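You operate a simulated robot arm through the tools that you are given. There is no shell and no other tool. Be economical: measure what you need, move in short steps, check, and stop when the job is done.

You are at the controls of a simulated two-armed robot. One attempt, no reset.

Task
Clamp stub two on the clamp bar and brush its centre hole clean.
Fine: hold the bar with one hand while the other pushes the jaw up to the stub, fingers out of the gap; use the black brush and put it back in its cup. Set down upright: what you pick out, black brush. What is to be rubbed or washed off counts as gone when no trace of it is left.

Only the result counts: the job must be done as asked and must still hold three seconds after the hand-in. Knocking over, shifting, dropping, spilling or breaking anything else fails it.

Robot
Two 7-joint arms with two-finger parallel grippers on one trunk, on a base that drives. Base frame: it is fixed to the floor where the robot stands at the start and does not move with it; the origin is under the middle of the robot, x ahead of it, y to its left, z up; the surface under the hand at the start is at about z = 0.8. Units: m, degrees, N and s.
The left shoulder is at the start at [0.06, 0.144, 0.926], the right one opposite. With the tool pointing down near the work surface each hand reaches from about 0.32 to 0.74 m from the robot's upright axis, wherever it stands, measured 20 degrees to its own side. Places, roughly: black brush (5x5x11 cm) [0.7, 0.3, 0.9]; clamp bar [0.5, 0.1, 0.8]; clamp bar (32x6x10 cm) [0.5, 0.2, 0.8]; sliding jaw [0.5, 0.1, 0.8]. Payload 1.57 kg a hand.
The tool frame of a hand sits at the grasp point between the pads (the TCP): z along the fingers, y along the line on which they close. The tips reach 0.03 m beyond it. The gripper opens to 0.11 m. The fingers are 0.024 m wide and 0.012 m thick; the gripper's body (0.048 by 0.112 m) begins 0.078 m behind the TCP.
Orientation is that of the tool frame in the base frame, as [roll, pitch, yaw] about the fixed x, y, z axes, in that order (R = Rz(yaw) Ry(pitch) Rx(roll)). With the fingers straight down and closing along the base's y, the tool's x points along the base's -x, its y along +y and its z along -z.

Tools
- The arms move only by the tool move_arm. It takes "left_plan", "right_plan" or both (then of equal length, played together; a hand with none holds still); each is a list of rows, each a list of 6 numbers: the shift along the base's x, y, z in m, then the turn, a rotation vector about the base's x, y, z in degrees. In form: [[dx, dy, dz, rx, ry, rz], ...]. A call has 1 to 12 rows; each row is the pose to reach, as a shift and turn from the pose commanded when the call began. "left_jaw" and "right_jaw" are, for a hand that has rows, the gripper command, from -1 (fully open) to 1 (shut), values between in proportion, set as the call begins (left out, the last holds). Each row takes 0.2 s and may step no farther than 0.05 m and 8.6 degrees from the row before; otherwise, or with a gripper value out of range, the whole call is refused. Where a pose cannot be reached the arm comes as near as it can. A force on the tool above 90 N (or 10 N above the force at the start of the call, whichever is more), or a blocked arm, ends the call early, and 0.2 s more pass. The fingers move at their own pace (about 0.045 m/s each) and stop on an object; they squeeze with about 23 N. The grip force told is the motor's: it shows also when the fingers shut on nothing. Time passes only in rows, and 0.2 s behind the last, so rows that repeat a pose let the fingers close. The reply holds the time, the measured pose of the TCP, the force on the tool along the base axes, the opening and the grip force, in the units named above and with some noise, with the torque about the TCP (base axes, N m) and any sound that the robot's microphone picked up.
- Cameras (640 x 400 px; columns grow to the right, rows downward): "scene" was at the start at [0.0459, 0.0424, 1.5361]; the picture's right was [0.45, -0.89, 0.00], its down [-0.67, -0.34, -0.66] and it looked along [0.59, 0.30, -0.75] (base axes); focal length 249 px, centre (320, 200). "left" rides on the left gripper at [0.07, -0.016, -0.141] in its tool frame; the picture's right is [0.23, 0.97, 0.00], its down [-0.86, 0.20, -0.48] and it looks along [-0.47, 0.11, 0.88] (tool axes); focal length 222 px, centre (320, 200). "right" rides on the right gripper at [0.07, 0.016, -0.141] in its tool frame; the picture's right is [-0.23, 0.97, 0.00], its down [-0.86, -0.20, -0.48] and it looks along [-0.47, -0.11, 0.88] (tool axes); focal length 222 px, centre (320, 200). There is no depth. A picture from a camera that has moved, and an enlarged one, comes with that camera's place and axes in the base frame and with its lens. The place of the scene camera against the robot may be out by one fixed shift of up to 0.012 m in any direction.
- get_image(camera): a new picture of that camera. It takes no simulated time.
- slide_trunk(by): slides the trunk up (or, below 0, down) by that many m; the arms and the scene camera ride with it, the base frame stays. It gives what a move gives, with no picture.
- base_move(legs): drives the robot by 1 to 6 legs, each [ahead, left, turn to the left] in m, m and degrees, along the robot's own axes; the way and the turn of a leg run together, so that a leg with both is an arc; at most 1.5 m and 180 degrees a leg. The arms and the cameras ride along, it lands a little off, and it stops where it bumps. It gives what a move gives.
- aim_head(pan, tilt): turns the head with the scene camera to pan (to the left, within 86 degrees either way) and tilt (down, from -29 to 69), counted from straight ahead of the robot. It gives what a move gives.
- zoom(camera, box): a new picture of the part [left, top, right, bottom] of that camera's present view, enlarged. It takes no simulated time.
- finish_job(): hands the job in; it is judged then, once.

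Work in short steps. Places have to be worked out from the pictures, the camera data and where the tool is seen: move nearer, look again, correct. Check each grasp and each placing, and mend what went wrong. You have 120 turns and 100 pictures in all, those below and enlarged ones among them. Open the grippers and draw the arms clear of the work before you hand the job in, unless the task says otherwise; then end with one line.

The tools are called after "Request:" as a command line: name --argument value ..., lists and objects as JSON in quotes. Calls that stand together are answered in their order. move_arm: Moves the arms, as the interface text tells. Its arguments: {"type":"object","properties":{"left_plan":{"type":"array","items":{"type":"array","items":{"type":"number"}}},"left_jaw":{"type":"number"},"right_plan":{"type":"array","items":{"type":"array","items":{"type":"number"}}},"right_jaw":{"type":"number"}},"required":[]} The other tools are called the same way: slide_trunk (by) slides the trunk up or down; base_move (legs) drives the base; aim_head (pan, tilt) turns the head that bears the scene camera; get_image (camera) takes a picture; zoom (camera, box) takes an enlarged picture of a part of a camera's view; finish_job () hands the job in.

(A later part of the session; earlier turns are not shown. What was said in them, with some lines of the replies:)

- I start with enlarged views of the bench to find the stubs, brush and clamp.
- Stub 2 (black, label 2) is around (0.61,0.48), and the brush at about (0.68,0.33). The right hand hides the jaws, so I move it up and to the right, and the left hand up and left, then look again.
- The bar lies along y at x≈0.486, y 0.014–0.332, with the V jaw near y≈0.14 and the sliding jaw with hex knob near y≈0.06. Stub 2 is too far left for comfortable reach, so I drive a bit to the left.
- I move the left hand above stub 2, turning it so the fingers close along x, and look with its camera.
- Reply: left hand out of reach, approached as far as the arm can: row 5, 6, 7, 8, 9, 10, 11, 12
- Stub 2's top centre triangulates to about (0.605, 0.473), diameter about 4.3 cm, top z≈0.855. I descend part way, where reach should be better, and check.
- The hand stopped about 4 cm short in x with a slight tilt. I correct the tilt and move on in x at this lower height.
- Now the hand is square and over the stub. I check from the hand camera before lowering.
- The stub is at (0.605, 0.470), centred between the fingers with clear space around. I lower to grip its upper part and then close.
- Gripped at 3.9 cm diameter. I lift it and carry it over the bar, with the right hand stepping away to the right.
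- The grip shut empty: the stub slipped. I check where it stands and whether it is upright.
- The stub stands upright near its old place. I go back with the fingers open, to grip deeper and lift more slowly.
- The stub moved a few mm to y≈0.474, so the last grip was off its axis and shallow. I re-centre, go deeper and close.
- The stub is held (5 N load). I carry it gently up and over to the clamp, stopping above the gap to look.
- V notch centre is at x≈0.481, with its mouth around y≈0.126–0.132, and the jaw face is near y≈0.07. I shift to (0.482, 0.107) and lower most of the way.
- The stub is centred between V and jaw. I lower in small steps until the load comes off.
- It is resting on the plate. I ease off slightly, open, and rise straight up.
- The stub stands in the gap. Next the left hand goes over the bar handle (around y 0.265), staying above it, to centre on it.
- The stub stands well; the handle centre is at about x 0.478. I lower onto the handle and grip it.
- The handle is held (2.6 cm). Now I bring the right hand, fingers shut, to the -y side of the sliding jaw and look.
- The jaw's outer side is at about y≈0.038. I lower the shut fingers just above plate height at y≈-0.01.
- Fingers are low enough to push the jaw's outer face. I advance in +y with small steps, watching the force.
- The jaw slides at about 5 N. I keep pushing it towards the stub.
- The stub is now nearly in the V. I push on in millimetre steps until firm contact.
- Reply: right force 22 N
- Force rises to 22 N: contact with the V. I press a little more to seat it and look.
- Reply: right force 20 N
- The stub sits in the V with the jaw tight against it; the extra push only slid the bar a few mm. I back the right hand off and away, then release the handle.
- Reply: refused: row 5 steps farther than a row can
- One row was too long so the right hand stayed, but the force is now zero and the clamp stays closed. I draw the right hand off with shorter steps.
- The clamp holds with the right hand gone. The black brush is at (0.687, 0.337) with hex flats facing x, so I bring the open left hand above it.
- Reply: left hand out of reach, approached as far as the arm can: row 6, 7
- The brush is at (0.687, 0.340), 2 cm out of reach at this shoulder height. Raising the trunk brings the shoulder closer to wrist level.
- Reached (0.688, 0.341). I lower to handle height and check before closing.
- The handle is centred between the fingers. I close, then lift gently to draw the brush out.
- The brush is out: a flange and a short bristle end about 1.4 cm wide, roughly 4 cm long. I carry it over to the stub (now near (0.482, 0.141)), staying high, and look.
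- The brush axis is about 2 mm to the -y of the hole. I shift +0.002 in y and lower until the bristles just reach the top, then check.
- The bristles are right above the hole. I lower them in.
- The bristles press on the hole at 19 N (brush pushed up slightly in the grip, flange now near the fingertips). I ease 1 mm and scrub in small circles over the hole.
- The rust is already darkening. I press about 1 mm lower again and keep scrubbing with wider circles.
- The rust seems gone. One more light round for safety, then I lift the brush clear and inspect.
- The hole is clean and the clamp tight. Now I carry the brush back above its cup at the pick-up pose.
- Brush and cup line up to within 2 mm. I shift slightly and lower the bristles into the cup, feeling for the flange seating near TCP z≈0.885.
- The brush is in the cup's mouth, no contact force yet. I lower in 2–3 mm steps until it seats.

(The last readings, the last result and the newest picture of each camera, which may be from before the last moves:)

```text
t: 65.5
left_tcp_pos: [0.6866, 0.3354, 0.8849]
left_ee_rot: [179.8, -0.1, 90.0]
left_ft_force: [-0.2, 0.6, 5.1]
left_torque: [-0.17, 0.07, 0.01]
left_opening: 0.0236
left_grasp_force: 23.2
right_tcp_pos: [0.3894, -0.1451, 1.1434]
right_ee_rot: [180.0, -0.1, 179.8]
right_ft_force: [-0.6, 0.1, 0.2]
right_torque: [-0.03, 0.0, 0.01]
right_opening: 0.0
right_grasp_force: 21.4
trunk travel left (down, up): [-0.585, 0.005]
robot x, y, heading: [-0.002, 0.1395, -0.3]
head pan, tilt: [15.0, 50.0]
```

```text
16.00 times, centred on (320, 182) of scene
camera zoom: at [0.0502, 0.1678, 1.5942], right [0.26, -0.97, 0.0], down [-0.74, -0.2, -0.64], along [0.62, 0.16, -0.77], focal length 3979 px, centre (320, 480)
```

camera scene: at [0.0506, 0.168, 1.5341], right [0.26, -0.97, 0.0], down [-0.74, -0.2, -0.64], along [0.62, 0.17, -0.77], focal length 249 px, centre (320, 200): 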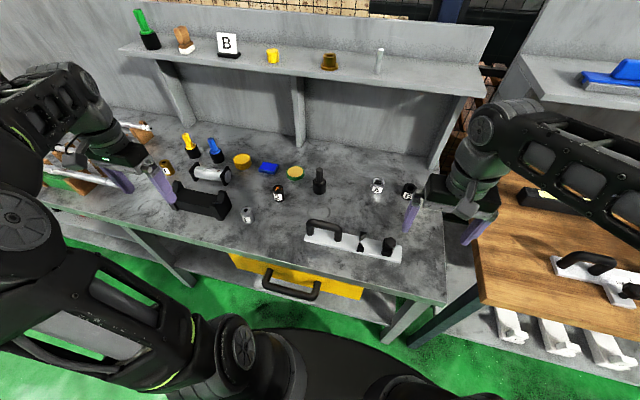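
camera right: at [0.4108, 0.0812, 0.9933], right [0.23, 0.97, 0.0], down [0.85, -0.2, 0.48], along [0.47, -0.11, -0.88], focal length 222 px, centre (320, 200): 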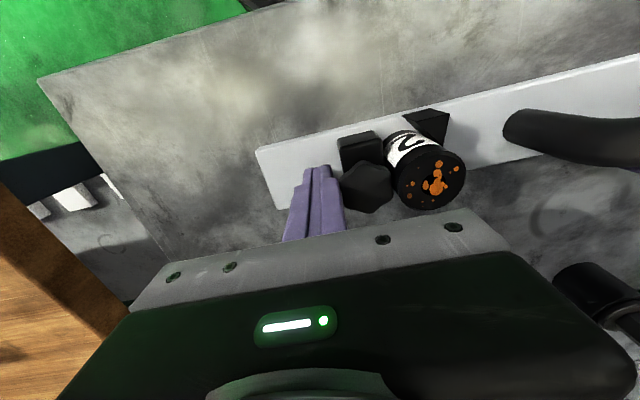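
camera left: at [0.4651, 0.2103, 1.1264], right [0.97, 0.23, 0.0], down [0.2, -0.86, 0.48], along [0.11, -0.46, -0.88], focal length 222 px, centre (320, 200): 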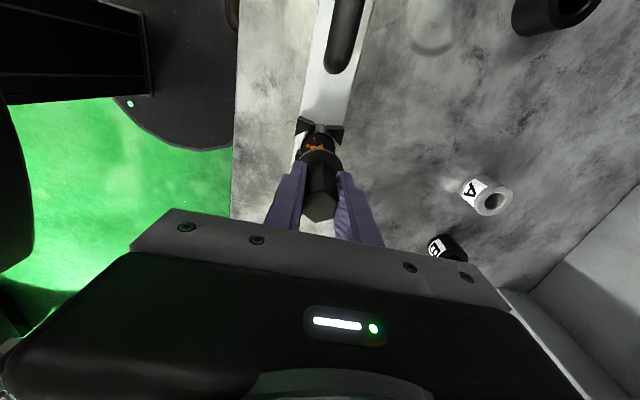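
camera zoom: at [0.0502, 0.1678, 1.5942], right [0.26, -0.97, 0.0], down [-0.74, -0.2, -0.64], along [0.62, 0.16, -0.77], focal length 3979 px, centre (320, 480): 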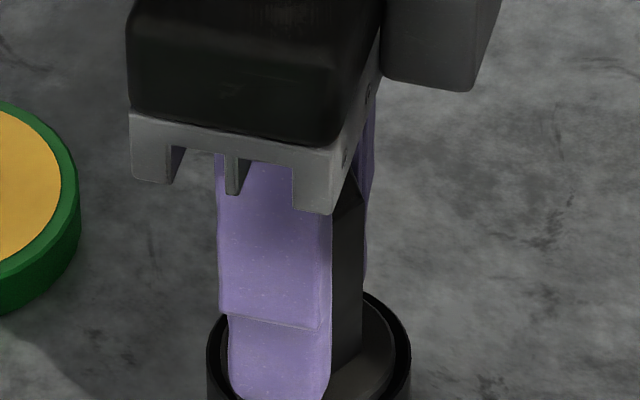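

Contact at 5 N: seated. I open only slightly first, rise clear of the cup rim, then open fully.

Request:
move_arm --left_plan '[[0, 0, 0.001, 0, 0, 0], [0, 0, 0.001, 0, 0, 0], [0, 0, 0.001, 0, 0, 0], [0, 0, 0.008, 0, 0, 0], [0, 0, 0.016, 0, 0, 0], [0, 0, 0.016, 0, 0, 0]]' --left_jaw 0.42

Request:
zoom --camera "scene" --box '[280, 150, 360, 200]'

Request:
zoom --camera "left" --box '[240, 120, 400, 240]'

```text
t: 66.9
left_tcp_pos: [0.6871, 0.337, 0.8999]
left_ee_rot: [179.8, 0.0, 89.8]
left_ft_force: [-0.4, -0.1, -0.1]
left_torque: [-0.01, -0.01, -0.02]
left_opening: 0.032
left_grasp_force: 0.1
right_tcp_pos: [0.3914, -0.1452, 1.1411]
right_ee_rot: [180.0, 0.0, 179.8]
right_ft_force: [0.9, 1.1, -0.6]
right_torque: [0.0, 0.03, -0.02]
right_opening: 0.0
right_grasp_force: 21.1
trunk travel left (down, up): [-0.585, 0.005]
robot x, y, heading: [-0.0013, 0.1407, 0.0]
head pan, tilt: [15.0, 50.0]
```

```text
8.00 times, centred on (320, 175) of scene
camera zoom: at [0.0507, 0.168, 1.5941], right [0.26, -0.97, 0.0], down [-0.74, -0.2, -0.64], along [0.62, 0.16, -0.77], focal length 1990 px, centre (320, 400)
```

zoom: 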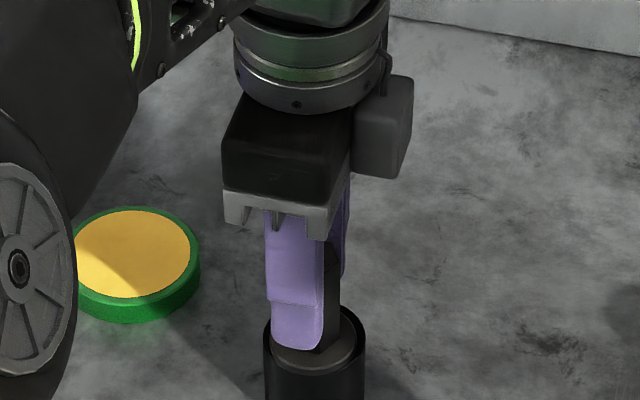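

```text
3.33 times, centred on (320, 180) of left
camera zoom: at [0.6698, 0.4065, 1.0413], right [0.97, 0.23, 0.0], down [0.2, -0.86, 0.48], along [0.11, -0.46, -0.88], focal length 740 px, centre (320, 267)
```

zoom: 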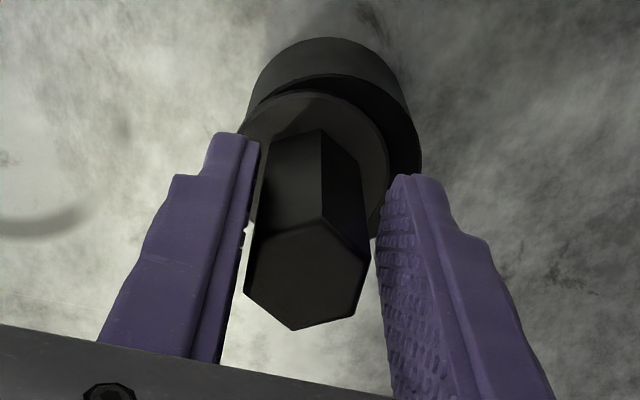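

The brush stands free and upright in its cup. I rise straight up, then open and draw back to the left.

Request:
move_arm --left_plan '[[0, 0, 0.02, 0, 0, 0], [0, 0, 0.045, 0, 0, 0], [-0.005, 0, 0.075, 0, 0, 0], [-0.02, 0.01, 0.105, 0, 0, 0], [-0.06, 0.03, 0.12, 0, 0, 0], [-0.1, 0.055, 0.13, 0, 0, 0], [-0.14, 0.08, 0.14, 0, 0, 0], [-0.175, 0.105, 0.15, 0, 0, 0]]'

Request:
move_arm --left_plan '[[0, 0, 0, 0, 0, 0], [0, 0, 0, 0, 0, 0], [0, 0, 0, 0, 0, 0], [0, 0, 0, 0, 0, 0]]' --left_jaw -1 --right_plan '[[0, 0, 0, 0, 0, 0], [0, 0, 0, 0, 0, 0], [0, 0, 0, 0, 0, 0], [0, 0, 0, 0, 0, 0]]' --right_jaw -1

Request:
zoom --camera "scene" --box '[260, 150, 420, 250]'

Request:
get_image --camera "scene"

```text
t: 68.7
left_tcp_pos: [0.5121, 0.4418, 1.0482]
left_ee_rot: [179.7, 0.0, 89.9]
left_ft_force: [-0.5, -0.8, 0.0]
left_torque: [-0.01, 0.0, 0.04]
left_opening: 0.0318
left_grasp_force: 0.1
right_tcp_pos: [0.3895, -0.1442, 1.1411]
right_ee_rot: [-180.0, 0.0, 179.7]
right_ft_force: [-0.2, 0.2, 0.2]
right_torque: [-0.01, 0.02, 0.01]
right_opening: 0.0
right_grasp_force: 21.0
trunk travel left (down, up): [-0.585, 0.005]
robot x, y, heading: [0.0018, 0.1422, -0.3]
head pan, tilt: [15.0, 50.0]
```

```text
t: 69.7
left_tcp_pos: [0.5135, 0.4407, 1.0484]
left_ee_rot: [179.8, -0.1, 90.0]
left_ft_force: [0.0, -0.2, 0.2]
left_torque: [0.0, -0.02, -0.03]
left_opening: 0.11
left_grasp_force: 0.0
right_tcp_pos: [0.3907, -0.1448, 1.1427]
right_ee_rot: [180.0, 0.0, 179.8]
right_ft_force: [-0.1, -0.6, 0.0]
right_torque: [-0.04, 0.01, 0.0]
right_opening: 0.0857
right_grasp_force: 0.2
trunk travel left (down, up): [-0.585, 0.005]
robot x, y, heading: [-0.001, 0.1447, 0.2]
head pan, tilt: [15.0, 50.0]
```

```text
4.00 times, centred on (340, 200) of scene
camera zoom: at [0.0508, 0.1679, 1.5941], right [0.26, -0.97, 0.0], down [-0.74, -0.2, -0.64], along [0.62, 0.16, -0.77], focal length 995 px, centre (240, 200)
```

zoom: 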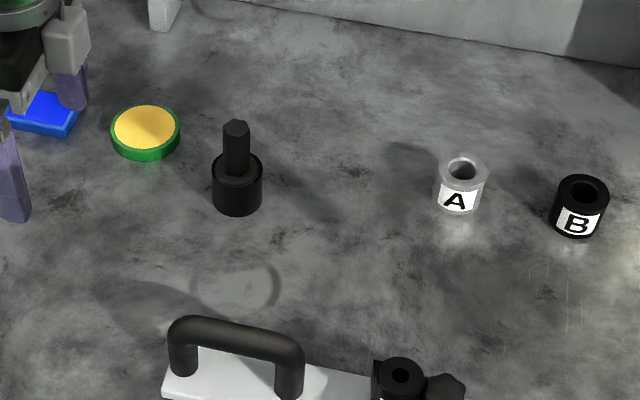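

```text
38 pictures are left
camera scene: at [0.0508, 0.1679, 1.5941], right [0.26, -0.97, 0.0], down [-0.74, -0.2, -0.64], along [0.62, 0.16, -0.77], focal length 249 px, centre (320, 200)
```

scene: 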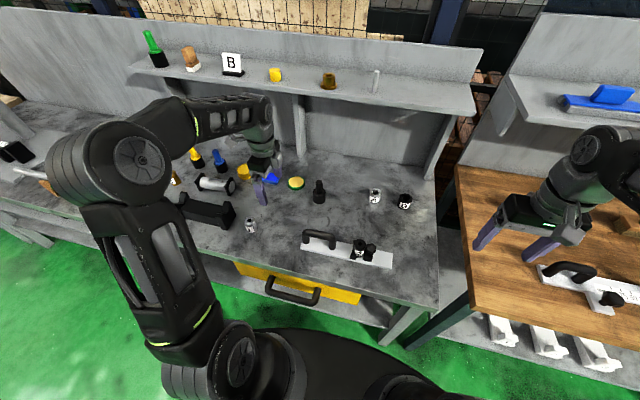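

Everything stands in place and the brush is in its cup. One last close look at the clamp and stub.

Request:
zoom --camera "scene" --box '[335, 230, 399, 270]'

Request:
zoom --camera "scene" --box '[300, 170, 340, 210]'

```text
10.00 times, centred on (367, 250) of scene
camera zoom: at [0.0508, 0.1679, 1.5941], right [0.26, -0.97, 0.0], down [-0.74, -0.2, -0.64], along [0.62, 0.16, -0.77], focal length 2487 px, centre (-150, -300)
```

zoom: 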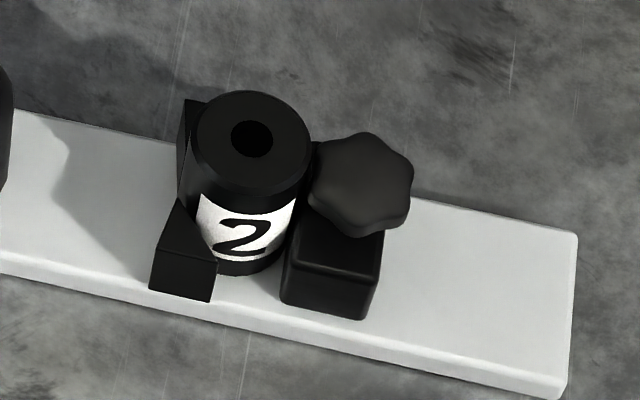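

```text
10.00 times, centred on (320, 190) of scene
camera zoom: at [0.0508, 0.1679, 1.5941], right [0.26, -0.97, 0.0], down [-0.74, -0.2, -0.64], along [0.62, 0.16, -0.77], focal length 2487 px, centre (320, 300)
```

zoom: 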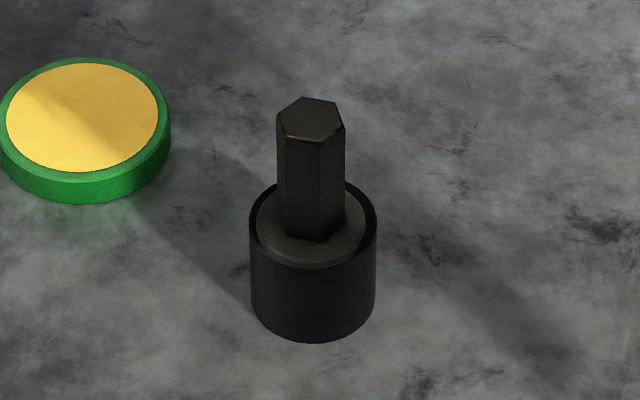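

Stub two is tight between V and jaw with a clean hole, the brush is upright in its cup, and both hands are open and clear, so I hand in.

Request:
finish_job

```text
The job is handed in.
```

Stub two is clamped on the bar with no rust left in its centre hole, and the black brush is back upright in its cup. The first lift of the stub slipped and left it standing a few mm off its place. The bar also slid about 6 mm while I pressed the jaw home.
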